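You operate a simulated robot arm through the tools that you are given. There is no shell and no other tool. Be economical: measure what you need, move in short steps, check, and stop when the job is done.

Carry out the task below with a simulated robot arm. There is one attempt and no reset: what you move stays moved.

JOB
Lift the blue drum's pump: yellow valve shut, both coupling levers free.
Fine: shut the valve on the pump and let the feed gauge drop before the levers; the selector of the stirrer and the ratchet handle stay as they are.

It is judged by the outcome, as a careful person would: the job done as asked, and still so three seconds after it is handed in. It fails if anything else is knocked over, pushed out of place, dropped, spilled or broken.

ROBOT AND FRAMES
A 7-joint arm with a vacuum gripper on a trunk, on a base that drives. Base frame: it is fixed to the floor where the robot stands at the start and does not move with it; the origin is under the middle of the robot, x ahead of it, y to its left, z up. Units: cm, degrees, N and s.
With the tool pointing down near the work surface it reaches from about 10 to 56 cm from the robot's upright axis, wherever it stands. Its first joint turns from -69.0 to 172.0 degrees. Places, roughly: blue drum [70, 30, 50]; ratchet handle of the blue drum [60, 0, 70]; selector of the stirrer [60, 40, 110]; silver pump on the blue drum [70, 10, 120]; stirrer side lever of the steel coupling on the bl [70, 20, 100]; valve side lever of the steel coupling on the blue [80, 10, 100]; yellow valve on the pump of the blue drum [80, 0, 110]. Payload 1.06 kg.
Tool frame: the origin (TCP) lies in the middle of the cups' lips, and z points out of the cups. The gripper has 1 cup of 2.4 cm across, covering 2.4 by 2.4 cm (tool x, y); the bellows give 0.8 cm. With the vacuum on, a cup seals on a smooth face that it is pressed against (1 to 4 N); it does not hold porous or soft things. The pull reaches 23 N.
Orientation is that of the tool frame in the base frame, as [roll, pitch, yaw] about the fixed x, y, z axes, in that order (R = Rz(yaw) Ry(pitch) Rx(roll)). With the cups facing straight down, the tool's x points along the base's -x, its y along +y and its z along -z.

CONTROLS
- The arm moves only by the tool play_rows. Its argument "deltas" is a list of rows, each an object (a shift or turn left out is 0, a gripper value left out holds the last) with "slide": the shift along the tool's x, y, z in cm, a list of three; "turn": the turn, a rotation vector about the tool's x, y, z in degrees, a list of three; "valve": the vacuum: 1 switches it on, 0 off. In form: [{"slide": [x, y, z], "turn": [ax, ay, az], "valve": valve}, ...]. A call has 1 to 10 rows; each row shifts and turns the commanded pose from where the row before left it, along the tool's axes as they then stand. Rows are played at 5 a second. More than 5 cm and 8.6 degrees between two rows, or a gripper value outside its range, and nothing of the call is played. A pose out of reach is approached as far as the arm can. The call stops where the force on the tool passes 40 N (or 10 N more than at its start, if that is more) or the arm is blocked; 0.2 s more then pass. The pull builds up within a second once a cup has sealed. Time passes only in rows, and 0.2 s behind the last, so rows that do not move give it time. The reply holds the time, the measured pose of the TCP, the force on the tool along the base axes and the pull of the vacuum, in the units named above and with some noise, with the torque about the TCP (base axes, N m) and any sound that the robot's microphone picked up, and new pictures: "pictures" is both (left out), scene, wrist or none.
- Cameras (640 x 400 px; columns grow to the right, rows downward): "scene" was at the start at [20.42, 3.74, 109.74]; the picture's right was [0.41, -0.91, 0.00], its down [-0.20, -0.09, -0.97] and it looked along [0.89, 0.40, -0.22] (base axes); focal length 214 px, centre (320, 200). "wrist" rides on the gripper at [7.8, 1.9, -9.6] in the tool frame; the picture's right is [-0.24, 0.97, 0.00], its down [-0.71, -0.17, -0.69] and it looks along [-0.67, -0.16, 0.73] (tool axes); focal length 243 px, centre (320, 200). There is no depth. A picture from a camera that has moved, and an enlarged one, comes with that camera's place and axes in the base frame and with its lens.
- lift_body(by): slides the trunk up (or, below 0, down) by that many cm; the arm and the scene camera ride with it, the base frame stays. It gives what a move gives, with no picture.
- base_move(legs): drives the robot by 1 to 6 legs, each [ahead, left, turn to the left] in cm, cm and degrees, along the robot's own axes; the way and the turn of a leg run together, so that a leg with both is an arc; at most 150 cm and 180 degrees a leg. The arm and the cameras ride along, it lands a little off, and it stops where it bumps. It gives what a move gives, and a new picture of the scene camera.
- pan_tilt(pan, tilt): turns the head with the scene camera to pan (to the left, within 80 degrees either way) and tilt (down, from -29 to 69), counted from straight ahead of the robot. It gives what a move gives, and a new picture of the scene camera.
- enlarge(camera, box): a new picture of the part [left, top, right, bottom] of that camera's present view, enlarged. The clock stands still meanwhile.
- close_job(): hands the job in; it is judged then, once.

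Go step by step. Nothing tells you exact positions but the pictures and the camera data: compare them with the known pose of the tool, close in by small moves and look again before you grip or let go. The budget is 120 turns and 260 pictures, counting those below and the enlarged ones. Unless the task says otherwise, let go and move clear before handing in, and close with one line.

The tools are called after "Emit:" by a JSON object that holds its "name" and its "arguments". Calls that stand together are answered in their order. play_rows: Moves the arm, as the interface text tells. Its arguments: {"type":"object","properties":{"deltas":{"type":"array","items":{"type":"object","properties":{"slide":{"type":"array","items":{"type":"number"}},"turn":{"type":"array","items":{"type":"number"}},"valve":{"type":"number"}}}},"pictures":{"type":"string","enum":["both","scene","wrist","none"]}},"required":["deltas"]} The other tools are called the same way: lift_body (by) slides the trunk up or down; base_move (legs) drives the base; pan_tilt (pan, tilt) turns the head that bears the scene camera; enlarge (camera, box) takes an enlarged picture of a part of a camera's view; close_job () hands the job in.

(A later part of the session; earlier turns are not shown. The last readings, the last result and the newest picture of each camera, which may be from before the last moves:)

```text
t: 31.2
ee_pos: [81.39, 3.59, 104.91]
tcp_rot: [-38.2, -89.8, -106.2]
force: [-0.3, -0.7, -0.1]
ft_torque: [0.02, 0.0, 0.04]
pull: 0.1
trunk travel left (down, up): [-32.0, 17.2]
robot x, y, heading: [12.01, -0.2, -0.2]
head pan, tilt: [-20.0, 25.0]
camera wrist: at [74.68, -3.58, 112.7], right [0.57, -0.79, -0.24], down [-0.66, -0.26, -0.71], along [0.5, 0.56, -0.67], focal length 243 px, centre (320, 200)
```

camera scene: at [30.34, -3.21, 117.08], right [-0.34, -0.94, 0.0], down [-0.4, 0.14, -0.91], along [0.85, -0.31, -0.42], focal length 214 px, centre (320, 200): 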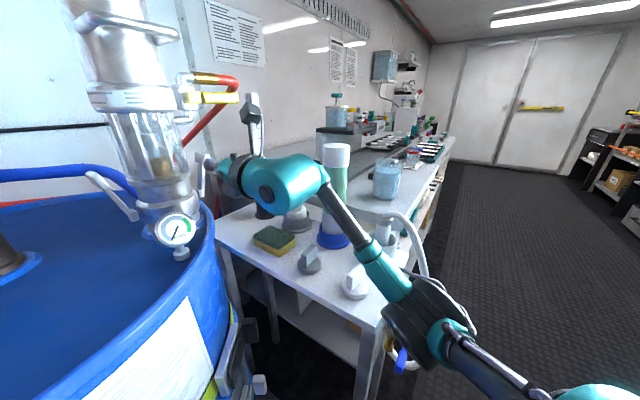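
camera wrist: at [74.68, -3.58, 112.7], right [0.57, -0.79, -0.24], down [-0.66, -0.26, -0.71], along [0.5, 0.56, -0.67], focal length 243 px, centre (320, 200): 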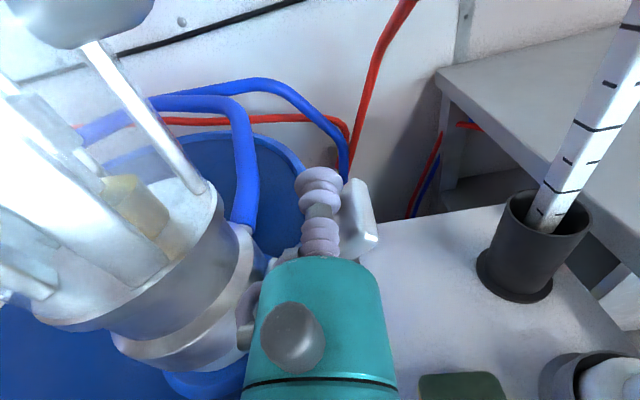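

Emit:
{"name": "play_rows", "arguments": {"deltas": [{"slide": [-0.5, 0.8, 0]}, {"slide": [-0.6, 0.7, 0]}, {"slide": [-0.7, 0.6, 0]}, {"slide": [-0.8, 0.5, 0]}, {"slide": [-0.9, 0.4, 0]}, {"slide": [-0.9, 0.2, 0]}], "pictures": "both"}}

```text
t: 32.6
ee_pos: [82.86, 1.01, 101.37]
tcp_rot: [3.8, -88.9, -148.2]
force: [-3.1, 3.6, 30.2]
ft_torque: [0.04, 0.05, -0.05]
pull: 0.0
trunk travel left (down, up): [-32.0, 17.2]
robot x, y, heading: [11.81, 0.26, -0.0]
head pan, tilt: [-20.0, 25.0]
camera scene: at [30.01, -3.18, 117.17], right [-0.34, -0.94, 0.0], down [-0.39, 0.14, -0.91], along [0.85, -0.31, -0.42], focal length 214 px, centre (320, 200)
camera wrist: at [76.07, -6.22, 109.02], right [0.57, -0.79, -0.23], down [-0.65, -0.25, -0.72], along [0.51, 0.56, -0.65], focal length 243 px, centre (320, 200)
```

scene: 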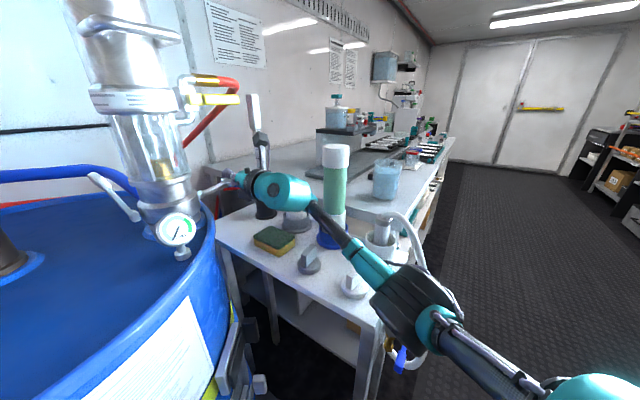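
wrist: 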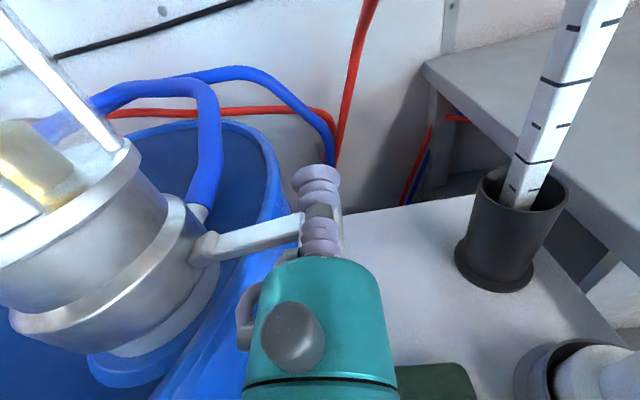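

The lever lies nearly flat and the tool feels its stop (30 N upward). I'll ease off, back out and check.

Emit:
{"name": "play_rows", "arguments": {"deltas": [{"slide": [1.0, 0, 0]}, {"slide": [1.0, 0, 0]}, {"slide": [0.5, 0, -3]}, {"slide": [0, 0, -3]}, {"slide": [0, 0, -3]}, {"slide": [0, 0, -3]}], "pictures": "both"}}

Emit:
{"name": "enlarge", "arguments": {"camera": "scene", "box": [60, 60, 260, 260]}}

```text
t: 34.0
ee_pos: [73.27, -5.94, 103.12]
tcp_rot: [-29.0, -89.9, -115.4]
force: [-0.4, 0.6, -0.6]
ft_torque: [0.01, 0.02, -0.01]
pull: 0.0
trunk travel left (down, up): [-32.0, 17.2]
robot x, y, heading: [11.75, 0.09, 0.0]
head pan, tilt: [-20.0, 25.0]
camera scene: at [30.31, -3.23, 117.08], right [-0.34, -0.94, 0.0], down [-0.4, 0.14, -0.91], along [0.85, -0.31, -0.42], focal length 214 px, centre (320, 200)
camera wrist: at [66.61, -13.06, 110.87], right [0.57, -0.79, -0.24], down [-0.66, -0.26, -0.71], along [0.5, 0.56, -0.67], focal length 243 px, centre (320, 200)
```

scene: 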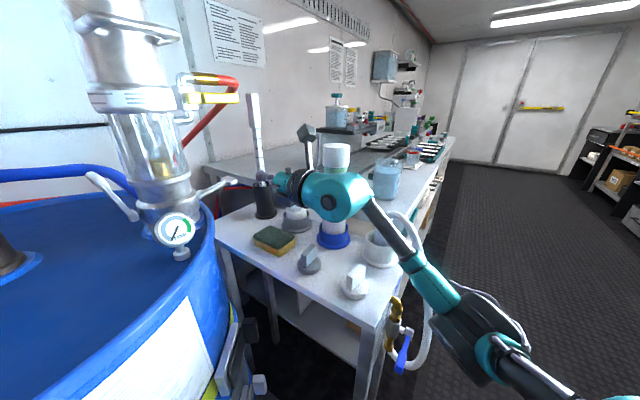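
wrist: 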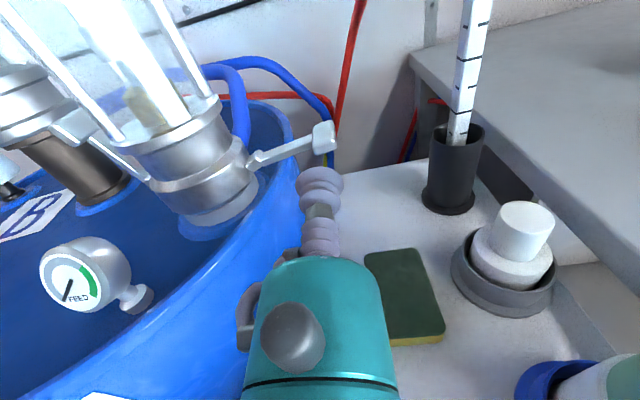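

```text
2.00 times, centred on (160, 160) of scene
camera zoom: at [30.31, -3.23, 117.08], right [-0.34, -0.94, 0.0], down [-0.4, 0.14, -0.91], along [0.85, -0.31, -0.42], focal length 429 px, centre (640, 280)
```

zoom: 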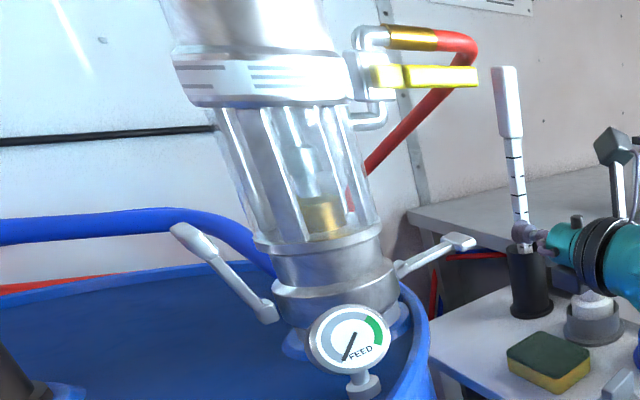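

The valve-side lever is swung out to its stop and stays there. Next I'll back off, rise a little and cross in front of the pump to the stirrer-side lever.

Emit:
{"name": "play_rows", "arguments": {"deltas": [{"slide": [2, 0, -4]}, {"slide": [3, -3, 0]}, {"slide": [2, -4, 0]}, {"slide": [0, -4, 0]}, {"slide": [0, -4, 0]}, {"slide": [0, -3.3, 0]}], "pictures": "wrist"}}

Emit:
{"name": "pan_tilt", "arguments": {"pan": 10, "tilt": 20}}

```text
t: 35.4
ee_pos: [59.48, 6.65, 109.81]
tcp_rot: [-36.2, -89.8, -108.3]
force: [-0.4, 0.5, -0.4]
ft_torque: [-0.04, -0.01, 0.01]
pull: 0.0
trunk travel left (down, up): [-32.0, 17.2]
robot x, y, heading: [12.3, -0.22, -0.0]
head pan, tilt: [-20.0, 25.0]
camera wrist: at [52.83, -0.46, 117.66], right [0.57, -0.79, -0.24], down [-0.66, -0.26, -0.71], along [0.5, 0.56, -0.66], focal length 243 px, centre (320, 200)
```

wrist: 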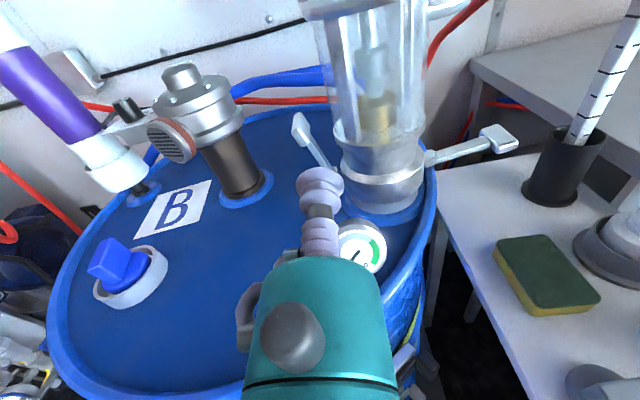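

```text
t: 36.3
ee_pos: [59.64, 6.6, 109.91]
tcp_rot: [-40.8, -89.9, -103.6]
force: [0.5, -0.2, 0.8]
ft_torque: [0.0, 0.02, 0.0]
pull: 0.0
trunk travel left (down, up): [-32.0, 17.2]
robot x, y, heading: [11.96, -0.13, -0.3]
head pan, tilt: [10.0, 20.0]
camera scene: at [30.84, 1.54, 117.89], right [0.17, -0.98, 0.0], down [-0.34, -0.06, -0.94], along [0.93, 0.16, -0.34], focal length 214 px, centre (320, 200)
```

scene: 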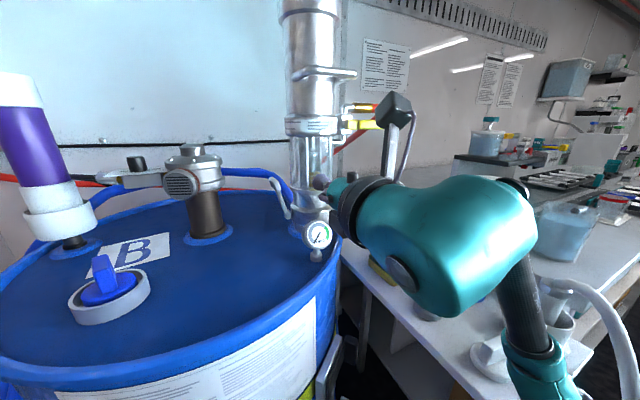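

Emit:
{"name": "play_rows", "arguments": {"deltas": [{"slide": [-2, 0, 3]}, {"slide": [-2, 0, 3]}, {"slide": [0, 0, 3]}], "pictures": "wrist"}}

Emit:
{"name": "enlarge", "arguments": {"camera": "wrist", "box": [220, 80, 420, 220]}}

```text
t: 37.1
ee_pos: [66.56, 11.78, 106.24]
tcp_rot: [-5.8, -89.8, -138.7]
force: [-11.2, -8.9, 1.9]
ft_torque: [-0.34, 0.53, -0.11]
pull: 0.1
trunk travel left (down, up): [-32.0, 17.2]
robot x, y, heading: [12.09, 0.11, 0.1]
head pan, tilt: [10.0, 20.0]
camera wrist: at [59.84, 4.6, 113.95], right [0.57, -0.79, -0.24], down [-0.65, -0.26, -0.71], along [0.5, 0.56, -0.66], focal length 243 px, centre (320, 200)
```

wrist: 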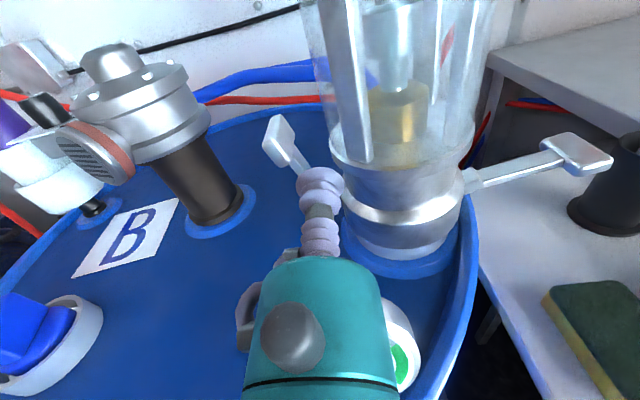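

```text
2.86 times, centred on (320, 150) of wrist
camera zoom: at [59.84, 4.6, 113.95], right [0.57, -0.79, -0.24], down [-0.65, -0.26, -0.71], along [0.5, 0.56, -0.66], focal length 693 px, centre (320, 343)
```

zoom: 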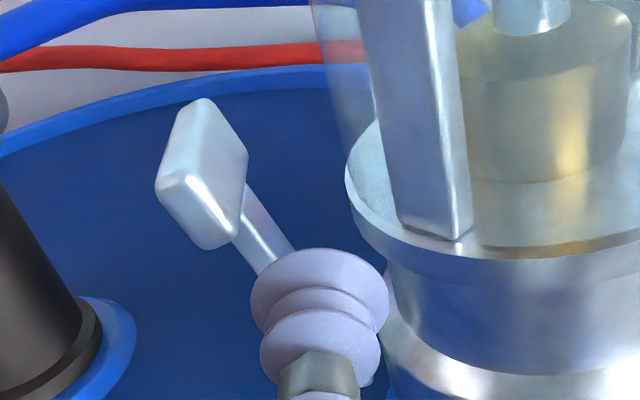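

The tool feels 14 N pushing back, and the gripper body is against the gauge. I'll back off straight away and check it.

Emit:
{"name": "play_rows", "arguments": {"deltas": [{"slide": [0, 0, -1.5]}, {"slide": [0.5, 0, -2]}, {"slide": [1, 0, -2]}], "pictures": "both"}}

Emit:
{"name": "enlarge", "arguments": {"camera": "scene", "box": [270, 150, 370, 270]}}

Emit:
{"name": "enlarge", "arguments": {"camera": "wrist", "box": [240, 120, 440, 280]}}

```text
t: 37.9
ee_pos: [62.36, 8.77, 107.56]
tcp_rot: [-35.7, -89.9, -108.8]
force: [0.7, -0.5, 0.2]
ft_torque: [-0.03, 0.04, 0.03]
pull: 0.1
trunk travel left (down, up): [-32.0, 17.2]
robot x, y, heading: [12.16, -0.1, -0.0]
head pan, tilt: [10.0, 20.0]
camera scene: at [30.83, 1.55, 117.89], right [0.17, -0.98, 0.0], down [-0.34, -0.06, -0.94], along [0.93, 0.16, -0.34], focal length 214 px, centre (320, 200)
camera wrist: at [55.72, 1.66, 115.36], right [0.57, -0.79, -0.24], down [-0.66, -0.26, -0.71], along [0.5, 0.56, -0.67], focal length 243 px, centre (320, 200)
```

scene: 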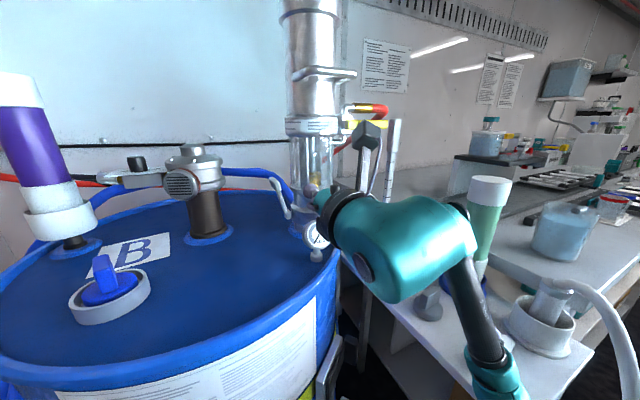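
wrist: 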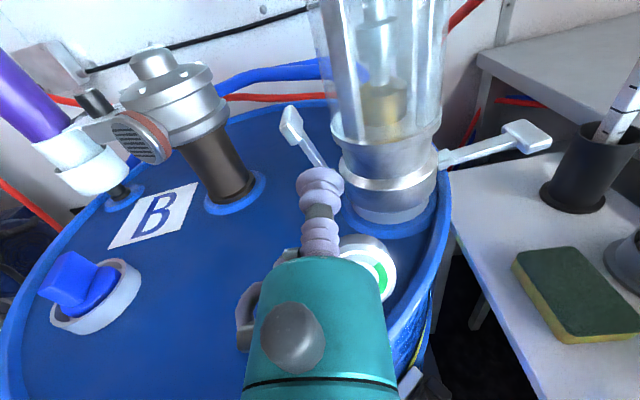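

```text
3.33 times, centred on (320, 210) of scene
camera zoom: at [30.83, 1.55, 117.89], right [0.17, -0.98, 0.0], down [-0.34, -0.06, -0.94], along [0.93, 0.16, -0.34], focal length 715 px, centre (320, 167)
```

zoom: 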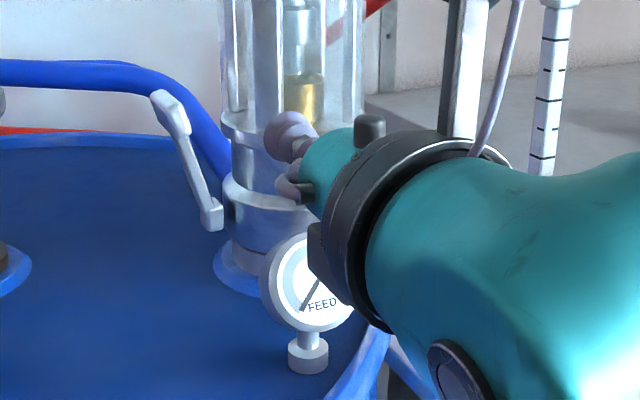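

```text
2.50 times, centred on (340, 200) of wrist
camera zoom: at [55.72, 1.66, 115.36], right [0.57, -0.79, -0.24], down [-0.66, -0.26, -0.71], along [0.5, 0.56, -0.67], focal length 606 px, centre (270, 200)
```

zoom: 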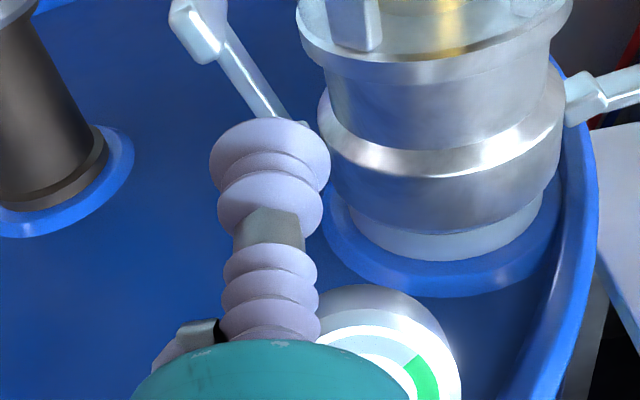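

The gauge looks unharmed. It stands at about (63.5, 8, 99), right under my approach line. For this lever I'll approach from the robot's straight-ahead direction instead, which clears the gauge by about 7 cm sideways.

Emit:
{"name": "play_rows", "arguments": {"deltas": [{"slide": [1, 0, -4]}, {"slide": [0, 0, -2], "turn": [-8, 0, 0]}, {"turn": [-8, 0, 0]}, {"turn": [-8, 0, 0]}, {"turn": [-8, 0, 0]}, {"slide": [0, -3.3, 0]}, {"slide": [0, -3.3, 0]}, {"slide": [0, -3.3, 0]}], "pictures": "both"}}

Emit:
{"name": "enlarge", "arguments": {"camera": "scene", "box": [270, 150, 370, 270]}}

```text
t: 39.7
ee_pos: [56.96, 14.99, 108.65]
tcp_rot: [-62.7, -89.9, -113.8]
force: [-0.4, 0.3, 0.1]
ft_torque: [-0.01, -0.01, 0.0]
pull: 0.0
trunk travel left (down, up): [-32.0, 17.2]
robot x, y, heading: [12.25, 0.27, 0.2]
head pan, tilt: [10.0, 20.0]
camera scene: at [30.83, 1.58, 117.89], right [0.17, -0.98, 0.0], down [-0.34, -0.06, -0.94], along [0.93, 0.16, -0.34], focal length 214 px, centre (320, 200)
camera wrist: at [47.4, 12.51, 116.41], right [0.06, -0.97, -0.24], down [-0.69, 0.13, -0.71], along [0.72, 0.21, -0.67], focal length 243 px, centre (320, 200)
```

scene: 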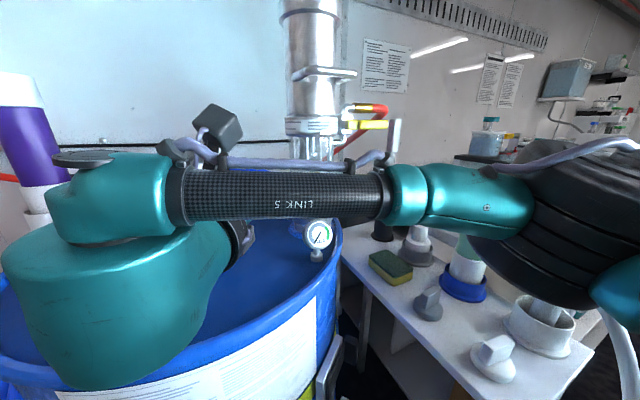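
wrist: 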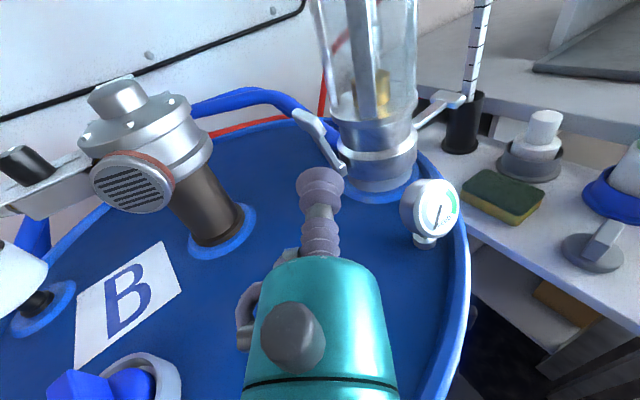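

```text
3.33 times, centred on (320, 210) of scene
camera zoom: at [30.83, 1.58, 117.89], right [0.17, -0.98, 0.0], down [-0.34, -0.06, -0.94], along [0.93, 0.16, -0.34], focal length 715 px, centre (320, 167)
```

zoom: 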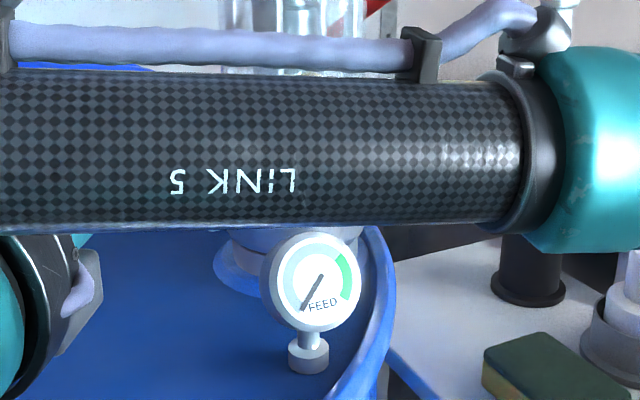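

The gauge is intact and upright. The gripper now comes straight at the lever's inner side, clear of the gauge, so I'll advance to just short of the gap.

Emit:
{"name": "play_rows", "arguments": {"deltas": [{"slide": [-1, 0.4, 3.5]}, {"slide": [-1, 0, 3.5]}, {"slide": [-0.6, 0, 3]}], "pictures": "wrist"}}

Emit:
{"name": "enlarge", "arguments": {"camera": "wrist", "box": [220, 80, 420, 220]}}

```text
t: 40.5
ee_pos: [66.97, 14.99, 106.0]
tcp_rot: [-72.3, -89.9, -104.2]
force: [-0.4, 0.6, -0.2]
ft_torque: [-0.02, -0.01, -0.02]
pull: 0.0
trunk travel left (down, up): [-32.0, 17.2]
robot x, y, heading: [11.86, 0.19, 0.0]
head pan, tilt: [10.0, 20.0]
camera wrist: at [57.44, 12.58, 113.87], right [0.06, -0.97, -0.24], down [-0.69, 0.13, -0.71], along [0.72, 0.21, -0.67], focal length 243 px, centre (320, 200)
```

wrist: 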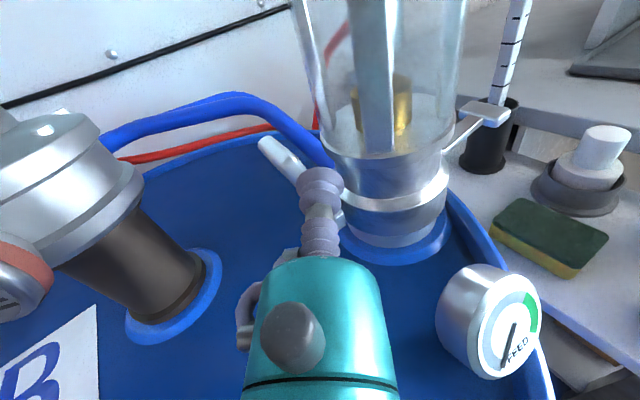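

```text
2.86 times, centred on (320, 150) of wrist
camera zoom: at [57.44, 12.58, 113.87], right [0.06, -0.97, -0.24], down [-0.69, 0.13, -0.71], along [0.72, 0.21, -0.67], focal length 693 px, centre (320, 343)
```

zoom: 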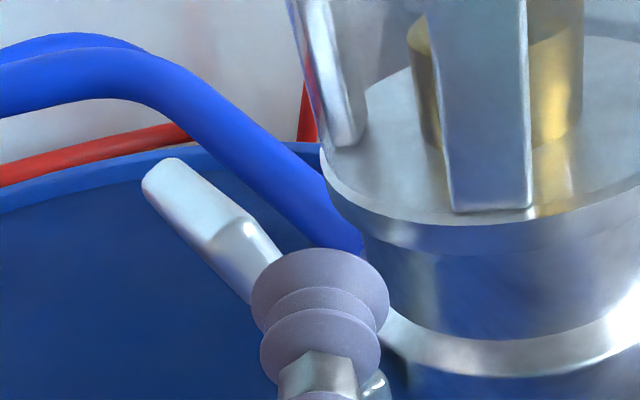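

Emit:
{"name": "play_rows", "arguments": {"deltas": [{"slide": [0, 0, 2]}, {"slide": [0, 0, 1.5]}, {"slide": [0, 0, 1.1]}], "pictures": "wrist"}}

Emit:
{"name": "enlarge", "arguments": {"camera": "wrist", "box": [220, 80, 420, 220]}}

```text
t: 41.1
ee_pos: [69.34, 14.97, 106.01]
tcp_rot: [-159.8, -89.8, -16.7]
force: [-30.0, -20.7, 3.0]
ft_torque: [0.1, 0.1, 0.68]
pull: 0.2
trunk travel left (down, up): [-32.0, 17.2]
robot x, y, heading: [11.67, -0.04, 0.0]
head pan, tilt: [10.0, 20.0]
stopped in row 3: the force on the tool passed its limit at 56 N (the readings are from after the stop); the commanded pose is now the measured one
camera wrist: at [59.91, 12.38, 113.91], right [0.06, -0.97, -0.24], down [-0.7, 0.13, -0.71], along [0.72, 0.21, -0.67], focal length 243 px, centre (320, 200)
```

wrist: 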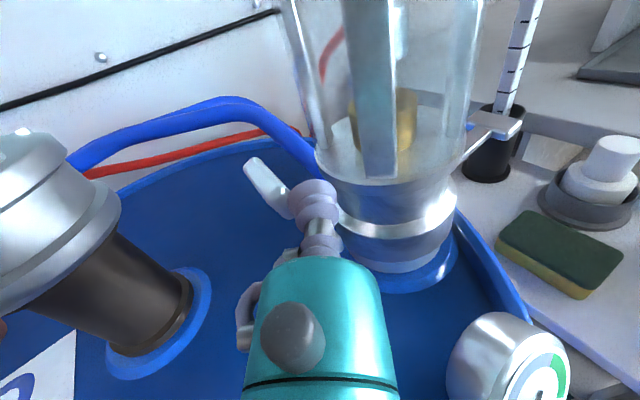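

```text
2.86 times, centred on (320, 150) of wrist
camera zoom: at [59.91, 12.38, 113.91], right [0.06, -0.97, -0.24], down [-0.7, 0.13, -0.71], along [0.72, 0.21, -0.67], focal length 693 px, centre (320, 343)
```

zoom: 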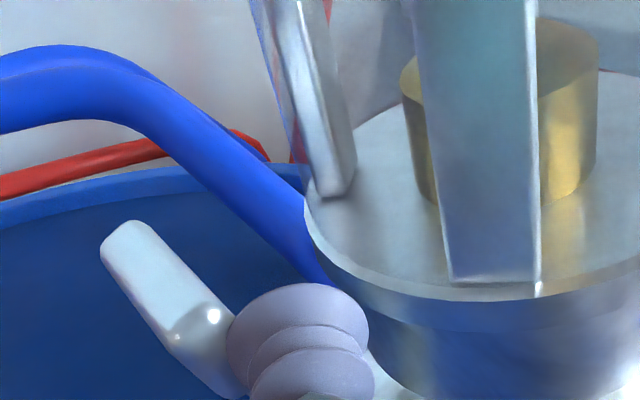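

The cup caught the lever pad's front corner and stopped. I'll back off, rise, turn most of the way back in line with the lever with a slight downward pitch, and then lower the cup into the gap from above.

Emit:
{"name": "play_rows", "arguments": {"deltas": [{"slide": [0, 0, -2]}, {"slide": [1.5, 0, -1.5]}, {"slide": [2, 0, 0], "turn": [7.3, 0, 0]}, {"turn": [7.3, 0, 0]}, {"turn": [7.4, 0, 0]}, {"turn": [0, -5, 0]}, {"turn": [0, -5, 0]}], "pictures": "both"}}

Emit:
{"name": "enlarge", "arguments": {"camera": "wrist", "box": [220, 80, 420, 220]}}

```text
t: 42.7
ee_pos: [66.3, 14.87, 109.52]
tcp_rot: [-179.6, -79.6, 25.3]
force: [-0.1, -0.2, -0.7]
ft_torque: [-0.02, -0.02, 0.0]
pull: 0.1
trunk travel left (down, up): [-32.0, 17.2]
robot x, y, heading: [11.83, -0.16, -0.0]
head pan, tilt: [10.0, 20.0]
camera scene: at [30.79, 1.5, 117.89], right [0.17, -0.98, 0.0], down [-0.34, -0.06, -0.94], along [0.93, 0.16, -0.34], focal length 214 px, centre (320, 200)
camera wrist: at [60.0, 9.73, 118.74], right [0.38, -0.89, -0.23], down [-0.8, -0.19, -0.57], along [0.47, 0.4, -0.79], focal length 243 px, centre (320, 200)
```

scene: 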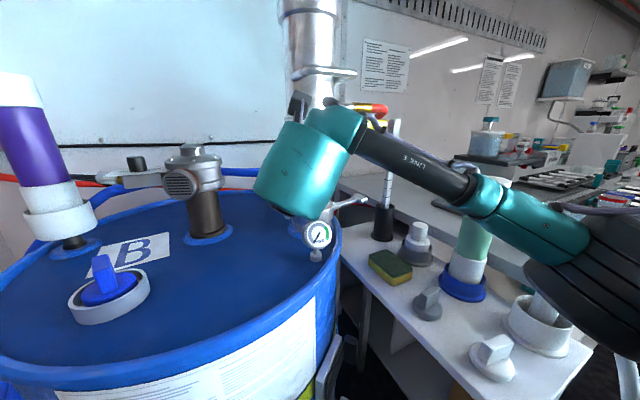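
wrist: 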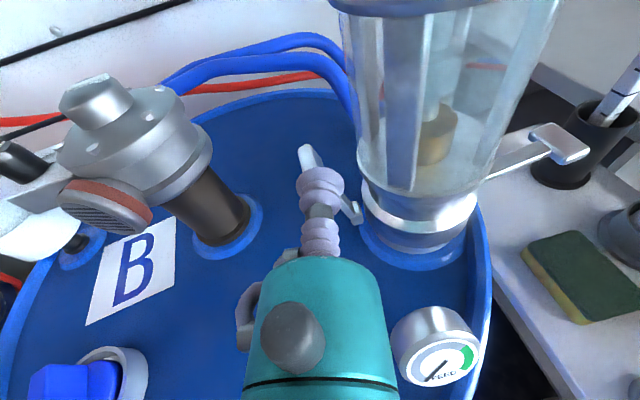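

```text
2.86 times, centred on (320, 150) of wrist
camera zoom: at [60.0, 9.73, 118.74], right [0.38, -0.89, -0.23], down [-0.8, -0.19, -0.57], along [0.47, 0.4, -0.79], focal length 693 px, centre (320, 343)
```

zoom: 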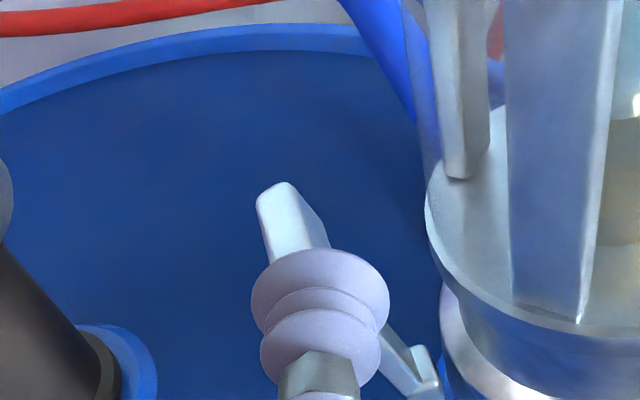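

Emit:
{"name": "play_rows", "arguments": {"deltas": [{"slide": [0, 1.7, 0]}, {"slide": [0.4, 0, 2.3]}, {"slide": [0.3, 0, 1.6]}, {"slide": [0.2, 0, 1.2]}], "pictures": "wrist"}}

Emit:
{"name": "enlarge", "arguments": {"camera": "wrist", "box": [220, 100, 420, 240]}}

```text
t: 43.7
ee_pos: [71.52, 15.76, 109.41]
tcp_rot: [-179.7, -79.8, 25.5]
force: [-6.2, 4.0, -0.2]
ft_torque: [0.02, -0.05, -0.1]
pull: 0.1
trunk travel left (down, up): [-32.0, 17.2]
robot x, y, heading: [11.87, -0.16, 0.1]
head pan, tilt: [10.0, 20.0]
camera wrist: at [65.17, 10.68, 118.76], right [0.38, -0.89, -0.23], down [-0.8, -0.19, -0.57], along [0.47, 0.41, -0.79], focal length 243 px, centre (320, 200)
```

wrist: 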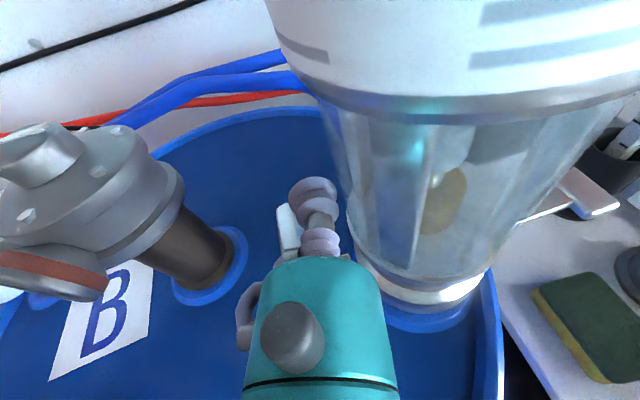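

```text
2.86 times, centred on (320, 170) of wrist
camera zoom: at [65.17, 10.68, 118.76], right [0.38, -0.89, -0.23], down [-0.8, -0.19, -0.57], along [0.47, 0.41, -0.79], focal length 693 px, centre (320, 286)
```

zoom: 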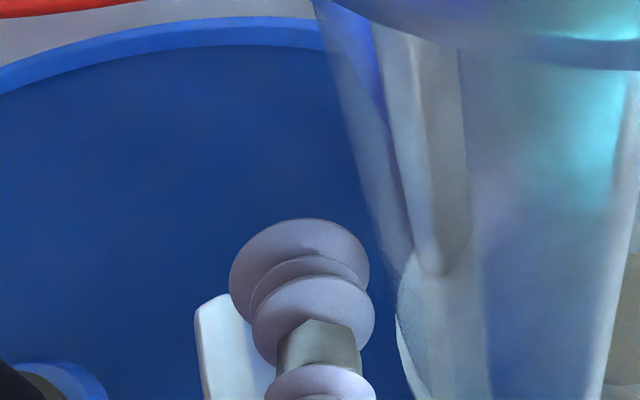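

The cup is now above the gap, lightly touching the glass, with the pad just to its left. I'll lower it straight into the gap in small steps.

Emit:
{"name": "play_rows", "arguments": {"deltas": [{"slide": [-1, 0, -0.2]}, {"slide": [-1, 0, 0]}, {"slide": [-0.8, 0, 0]}], "pictures": "wrist"}}

Emit:
{"name": "enlarge", "arguments": {"camera": "wrist", "box": [220, 100, 420, 240]}}

```text
t: 44.5
ee_pos: [71.08, 15.49, 106.64]
tcp_rot: [179.9, -79.7, 25.9]
force: [-5.0, 6.1, 1.3]
ft_torque: [-0.09, -0.05, -0.05]
pull: 0.1
trunk travel left (down, up): [-32.0, 17.2]
robot x, y, heading: [11.67, 0.1, 0.1]
head pan, tilt: [10.0, 20.0]
camera wrist: at [64.59, 10.33, 116.03], right [0.38, -0.89, -0.23], down [-0.8, -0.19, -0.57], along [0.47, 0.4, -0.79], focal length 243 px, centre (320, 200)
```

wrist: 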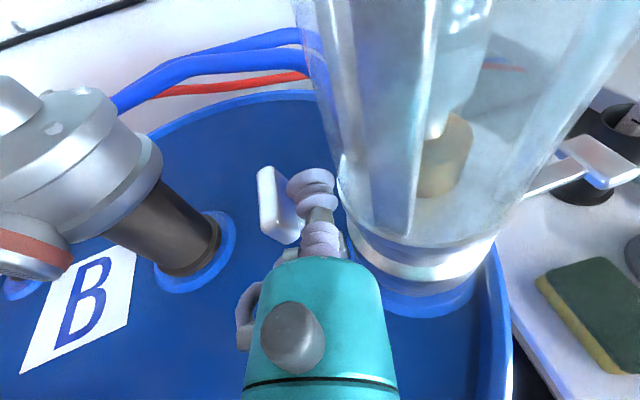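

```text
2.86 times, centred on (320, 170) of wrist
camera zoom: at [64.59, 10.33, 116.03], right [0.38, -0.89, -0.23], down [-0.8, -0.19, -0.57], along [0.47, 0.4, -0.79], focal length 693 px, centre (320, 286)
```

zoom: 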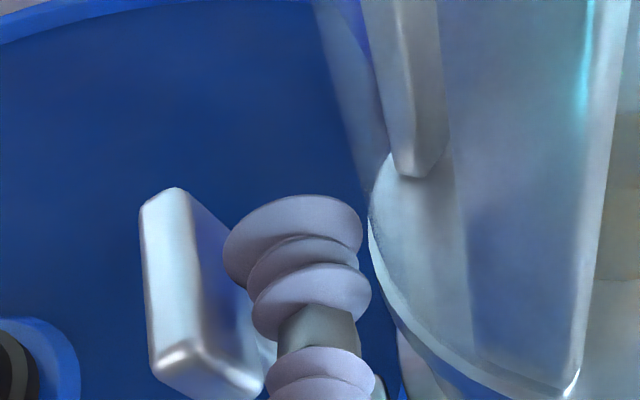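

The cup is in the gap between the pad and the glass. I'll push outward along the arc.

Emit:
{"name": "play_rows", "arguments": {"deltas": [{"slide": [0, -0.8, -0.1]}, {"slide": [0, -0.8, -0.1]}, {"slide": [-0.2, -0.8, -0.1]}, {"slide": [-0.3, -0.8, -0.1]}, {"slide": [-0.4, -0.8, -0.05]}], "pictures": "wrist"}}

```text
t: 45.7
ee_pos: [69.0, 18.81, 105.74]
tcp_rot: [-179.8, -79.6, 25.4]
force: [-0.2, -0.3, 0.2]
ft_torque: [0.01, -0.02, 0.02]
pull: 0.0
trunk travel left (down, up): [-32.0, 17.2]
robot x, y, heading: [11.62, 0.11, 0.1]
head pan, tilt: [10.0, 20.0]
camera wrist: at [62.53, 13.54, 115.18], right [0.38, -0.89, -0.23], down [-0.8, -0.19, -0.57], along [0.47, 0.4, -0.79], focal length 243 px, centre (320, 200)
```

wrist: 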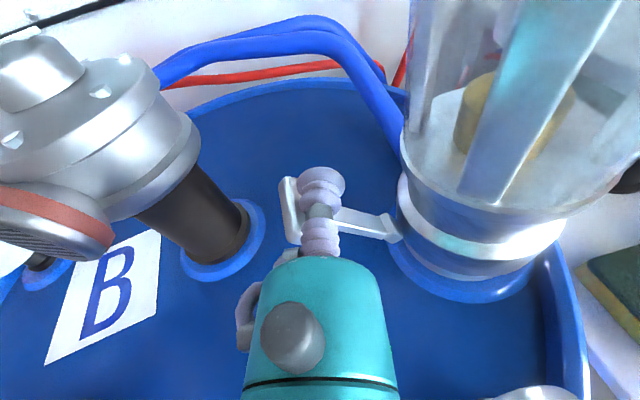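

Emit:
{"name": "play_rows", "arguments": {"deltas": [{"slide": [-0.5, -0.8, 0]}, {"slide": [-0.6, -0.7, 0.1]}, {"slide": [-0.7, -0.6, 0.1]}, {"slide": [-0.8, -0.5, 0.1]}, {"slide": [-0.6, -0.3, 0.1]}], "pictures": "both"}}

```text
t: 46.9
ee_pos: [67.54, 21.17, 102.55]
tcp_rot: [-179.7, -79.6, 25.3]
force: [0.0, -0.3, 0.3]
ft_torque: [-0.02, 0.01, 0.0]
pull: 0.1
trunk travel left (down, up): [-32.0, 17.2]
robot x, y, heading: [11.79, -0.19, 0.1]
head pan, tilt: [10.0, 20.0]
camera scene: at [30.79, 1.5, 117.89], right [0.17, -0.98, 0.0], down [-0.34, -0.06, -0.94], along [0.93, 0.16, -0.34], focal length 214 px, centre (320, 200)
camera wrist: at [61.1, 16.04, 111.97], right [0.38, -0.89, -0.23], down [-0.8, -0.19, -0.57], along [0.47, 0.4, -0.79], focal length 243 px, centre (320, 200)
```

scene: 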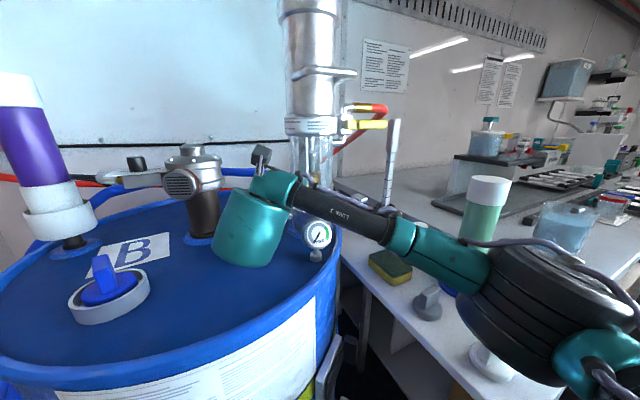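
wrist: 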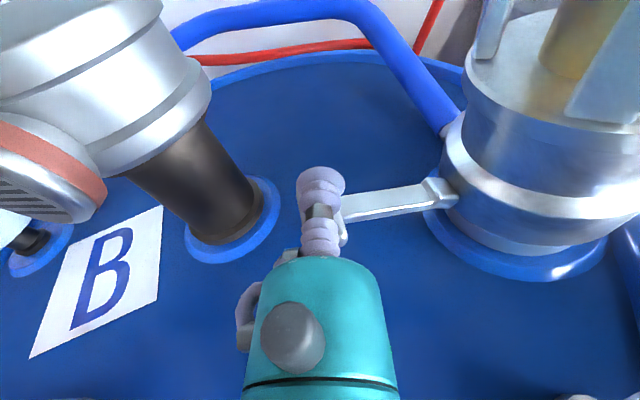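

Emit:
{"name": "play_rows", "arguments": {"deltas": [{"slide": [-0.6, -0.2, 0.1]}, {"slide": [-0.5, 0, 0.1]}, {"slide": [-0.4, 0, 0.1]}], "pictures": "wrist"}}

```text
t: 47.7
ee_pos: [67.32, 21.31, 101.23]
tcp_rot: [-179.6, -80.0, 25.3]
force: [0.1, 1.6, 12.7]
ft_torque: [0.01, 0.04, -0.06]
pull: 0.1
trunk travel left (down, up): [-32.0, 17.2]
robot x, y, heading: [11.94, -0.13, 0.0]
head pan, tilt: [10.0, 20.0]
camera wrist: at [60.91, 16.21, 110.7], right [0.38, -0.89, -0.23], down [-0.79, -0.19, -0.58], along [0.47, 0.41, -0.78], focal length 243 px, centre (320, 200)
```

wrist: 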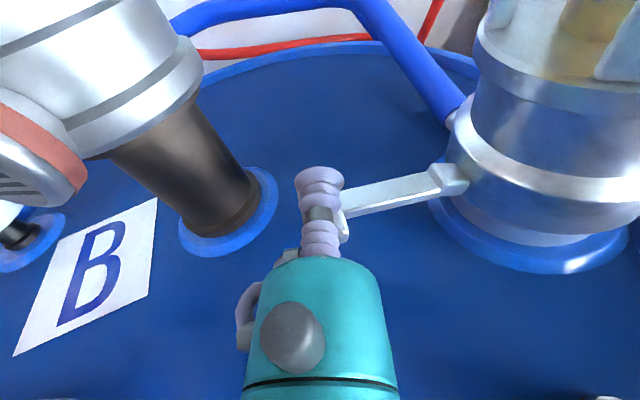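

The lever has reached its stop (13 N). I'll lift off and back out to check everything.

Emit:
{"name": "play_rows", "arguments": {"deltas": [{"slide": [1.5, 0, 0]}, {"slide": [2, 0, -1]}, {"slide": [2, 0, -3]}, {"slide": [1, 0, -4]}, {"slide": [0, 0, -4]}, {"slide": [0, 0, -3]}], "pictures": "wrist"}}

Emit:
{"name": "enlarge", "arguments": {"camera": "wrist", "box": [260, 20, 560, 220]}}

```text
t: 49.1
ee_pos: [55.14, 15.31, 110.27]
tcp_rot: [-179.7, -79.5, 25.2]
force: [-0.1, 0.1, -0.2]
ft_torque: [0.0, 0.05, -0.01]
pull: 0.0
trunk travel left (down, up): [-32.0, 17.2]
robot x, y, heading: [11.63, 0.03, 0.0]
head pan, tilt: [10.0, 20.0]
camera wrist: at [48.73, 10.28, 119.58], right [0.38, -0.89, -0.23], down [-0.8, -0.19, -0.57], along [0.47, 0.4, -0.79], focal length 243 px, centre (320, 200)
```

wrist: 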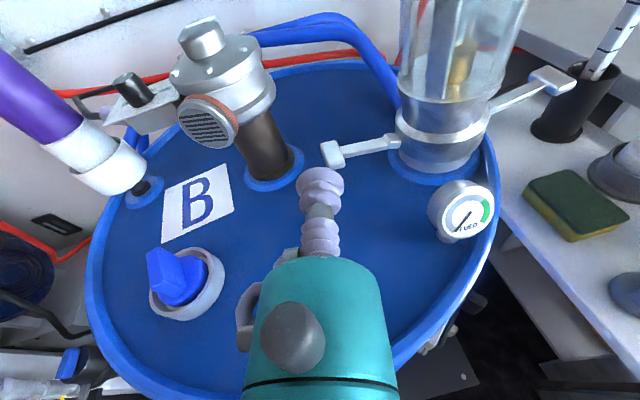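

```text
2.00 times, centred on (410, 120) of wrist
camera zoom: at [48.73, 10.28, 119.58], right [0.38, -0.89, -0.23], down [-0.8, -0.19, -0.57], along [0.47, 0.4, -0.79], focal length 485 px, centre (140, 360)
```

zoom: 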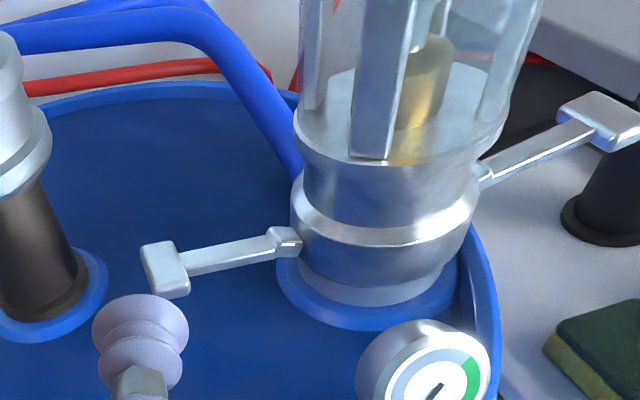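

Both levers are swung out to their stops, the valve is shut and the gauge is at the bottom. To lift, I'll hook the pump's carrying bail (a bar about 10 cm in front of the axis at z 125) from below with the tool pointing up and forward. First I'll level the tool and move it in front of the bail.

Emit:
{"name": "play_rows", "arguments": {"deltas": [{"slide": [3, 0, 0], "turn": [0, 5, 0]}, {"slide": [3, 0, 0], "turn": [0, 5, 0]}, {"slide": [1, 0, 0], "turn": [5.1, 0, 0]}, {"turn": [5.1, 0, 0]}, {"slide": [0, 3.6, 0]}, {"slide": [0, 3.6, 0]}, {"slide": [0, 3.6, 0]}, {"slide": [0, 3.5, 0]}], "pictures": "both"}}

```text
t: 50.9
ee_pos: [64.34, 4.34, 116.99]
tcp_rot: [-162.2, -89.7, 18.0]
force: [-0.3, -0.1, 0.0]
ft_torque: [0.02, 0.0, -0.02]
pull: 0.0
trunk travel left (down, up): [-32.0, 17.2]
robot x, y, heading: [11.68, -0.29, -0.1]
head pan, tilt: [10.0, 20.0]
camera scene: at [30.8, 1.48, 117.89], right [0.17, -0.98, 0.0], down [-0.34, -0.06, -0.94], along [0.93, 0.16, -0.34], focal length 214 px, centre (320, 200)
camera wrist: at [57.72, -2.8, 124.89], right [0.57, -0.79, -0.24], down [-0.66, -0.26, -0.7], along [0.49, 0.56, -0.67], focal length 243 px, centre (320, 200)
```

scene: 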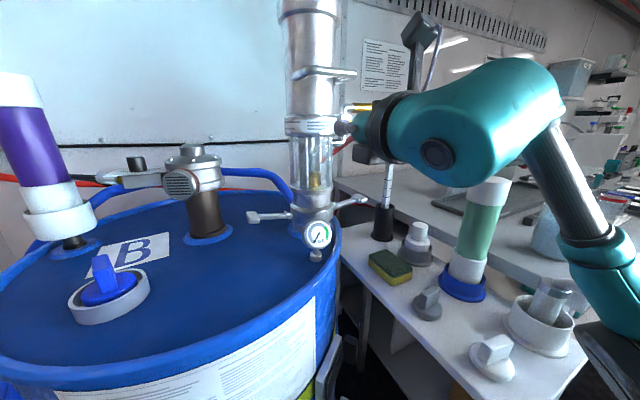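
wrist: 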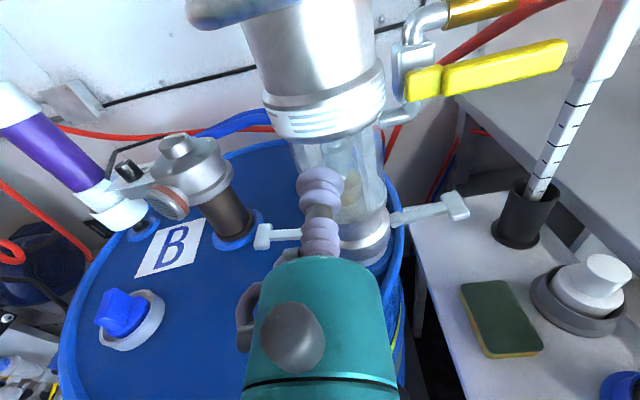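

Emit:
{"name": "enlarge", "arguments": {"camera": "scene", "box": [270, 20, 390, 120]}}

```text
4.00 times, centred on (330, 70) of scene
camera zoom: at [30.8, 1.48, 117.89], right [0.17, -0.98, 0.0], down [-0.34, -0.06, -0.94], along [0.93, 0.16, -0.34], focal length 858 px, centre (280, 720)
```

zoom: 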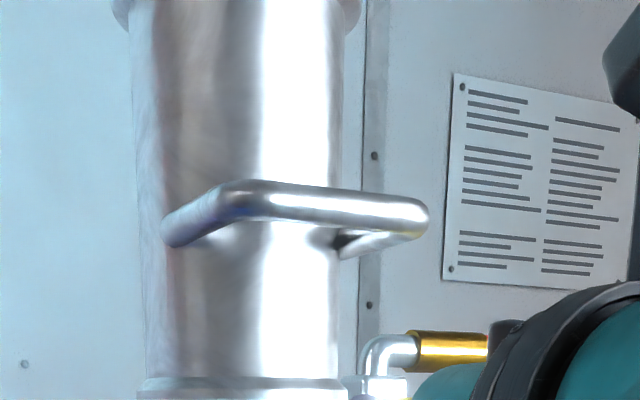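

The bail bar runs at 9.4 cm in front of the axis, z 125, centred on the pump. I'll pitch the tool up by 40° and place it under the bar.

Emit:
{"name": "play_rows", "arguments": {"deltas": [{"turn": [0, 8, 0]}, {"turn": [0, 8, 0]}, {"turn": [0, 8, 0]}, {"turn": [0, 8, 0]}, {"turn": [0, 8, 0]}, {"slide": [1.5, 0.5, 1.8]}], "pictures": "both"}}

Emit:
{"name": "enlarge", "arguments": {"camera": "wrist", "box": [220, 60, 420, 220]}}

```text
t: 52.3
ee_pos: [64.9, 4.22, 119.34]
tcp_rot: [-0.2, -50.2, -144.1]
force: [0.3, 0.4, 0.2]
ft_torque: [0.01, 0.01, -0.02]
pull: 0.0
trunk travel left (down, up): [-32.0, 17.2]
robot x, y, heading: [12.16, 0.11, 0.1]
head pan, tilt: [10.0, 20.0]
camera scene: at [30.79, 1.5, 117.89], right [0.17, -0.98, 0.0], down [-0.34, -0.06, -0.94], along [0.93, 0.16, -0.34], focal length 214 px, centre (320, 200)
camera wrist: at [55.92, -4.65, 119.22], right [0.69, -0.7, -0.18], down [-0.16, 0.1, -0.98], along [0.71, 0.71, -0.05], focal length 243 px, centre (320, 200)
```

scene: 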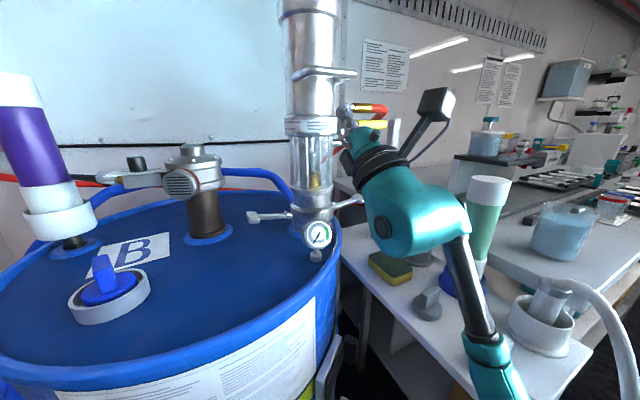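
wrist: 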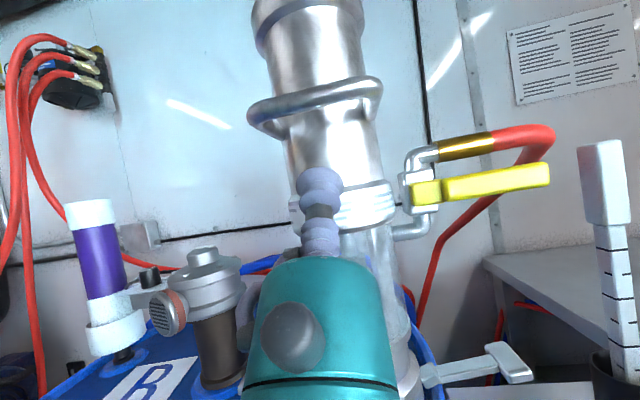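

```text
2.50 times, centred on (320, 140) of wrist
camera zoom: at [55.92, -4.65, 119.22], right [0.69, -0.7, -0.18], down [-0.16, 0.1, -0.98], along [0.71, 0.71, -0.05], focal length 606 px, centre (320, 350)
```

zoom: 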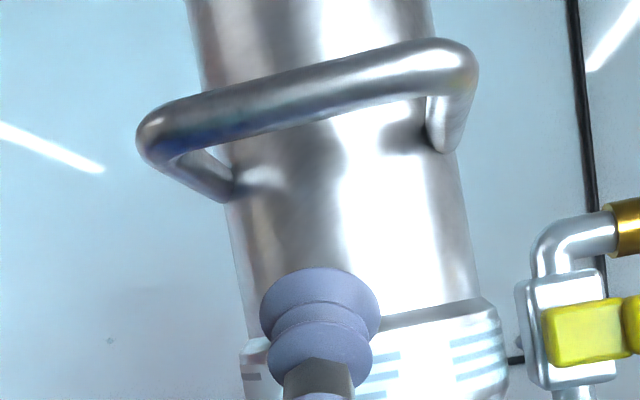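

I have a clear view of the bail. I'll advance through the loop under the bar.

Emit:
{"name": "play_rows", "arguments": {"deltas": [{"slide": [0.2, 0, 3]}, {"slide": [0.2, 0, 3]}, {"slide": [0, 0, 2.2]}], "pictures": "both"}}

Emit:
{"name": "enlarge", "arguments": {"camera": "wrist", "box": [220, 100, 420, 260]}}

Emit:
{"name": "enlarge", "arguments": {"camera": "scene", "box": [270, 40, 390, 140]}}

```text
t: 53.1
ee_pos: [69.87, 7.7, 125.03]
tcp_rot: [0.0, -50.3, -144.1]
force: [-0.4, -0.6, 0.5]
ft_torque: [-0.01, -0.03, 0.04]
pull: 0.1
trunk travel left (down, up): [-32.0, 17.2]
robot x, y, heading: [11.89, 0.01, 0.1]
head pan, tilt: [10.0, 20.0]
camera scene: at [30.79, 1.5, 117.89], right [0.17, -0.98, 0.0], down [-0.34, -0.06, -0.94], along [0.93, 0.16, -0.34], focal length 214 px, centre (320, 200)
camera wrist: at [61.04, -1.11, 124.83], right [0.69, -0.7, -0.18], down [-0.16, 0.1, -0.98], along [0.71, 0.71, -0.05], focal length 243 px, centre (320, 200)
```

scene: 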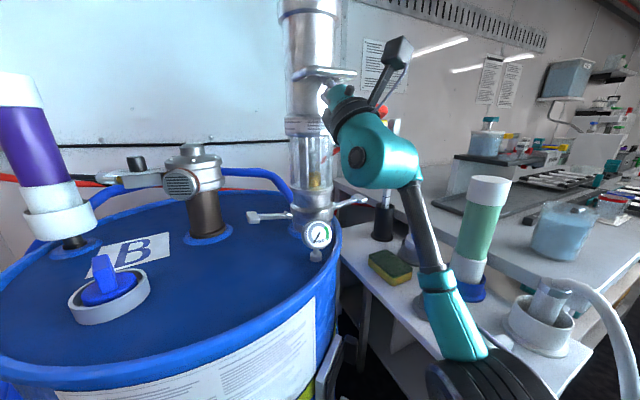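
wrist: 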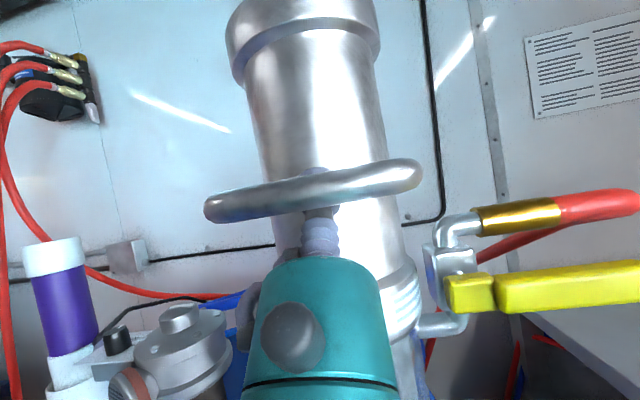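

```text
2.50 times, centred on (320, 180) of wrist
camera zoom: at [61.04, -1.11, 124.83], right [0.69, -0.7, -0.18], down [-0.16, 0.1, -0.98], along [0.71, 0.71, -0.05], focal length 606 px, centre (320, 250)
```

zoom: 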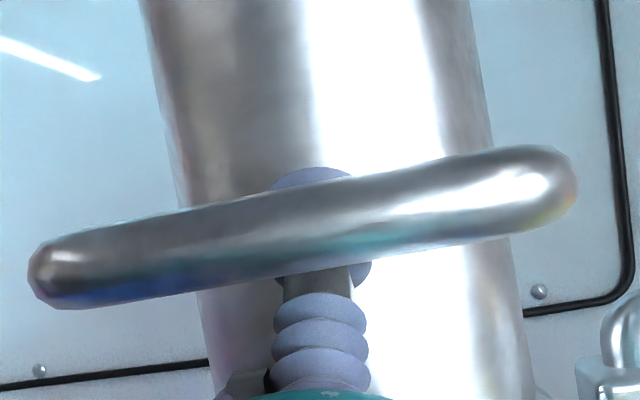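

```text
4.00 times, centred on (330, 90) of scene
camera zoom: at [30.79, 1.5, 117.89], right [0.17, -0.98, 0.0], down [-0.34, -0.06, -0.94], along [0.93, 0.16, -0.34], focal length 858 px, centre (280, 640)
```

zoom: 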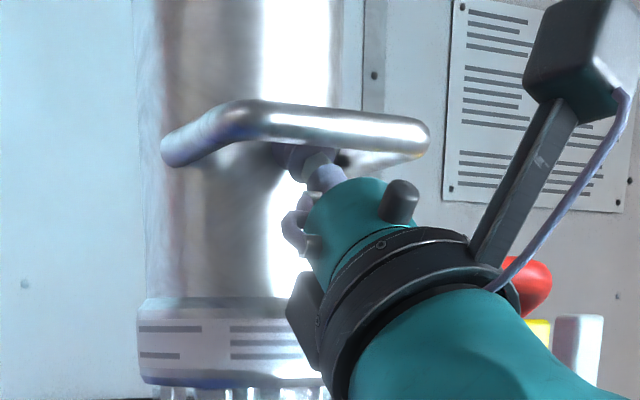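

The cup is inside the loop with the bar over its neck. I'll raise it straight up in small steps and watch the force.

Emit:
{"name": "play_rows", "arguments": {"deltas": [{"slide": [0.38, 0, 0.32]}, {"slide": [0.38, 0, 0.32]}, {"slide": [0.38, 0, 0.32]}], "pictures": "wrist"}}

```text
t: 53.9
ee_pos: [69.92, 7.7, 126.32]
tcp_rot: [-0.2, -50.5, -144.1]
force: [2.2, 1.8, -4.0]
ft_torque: [0.12, -0.15, 0.04]
pull: 0.1
trunk travel left (down, up): [-32.0, 17.2]
robot x, y, heading: [11.78, -0.35, -0.0]
head pan, tilt: [10.0, 20.0]
camera wrist: at [61.04, -0.99, 126.23], right [0.69, -0.7, -0.18], down [-0.16, 0.1, -0.98], along [0.71, 0.71, -0.05], focal length 243 px, centre (320, 200)
```

wrist: 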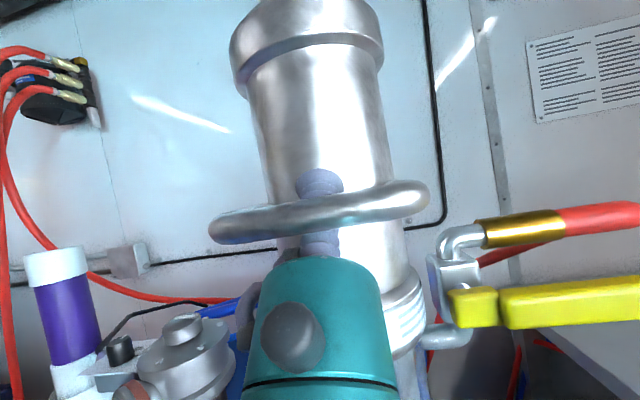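

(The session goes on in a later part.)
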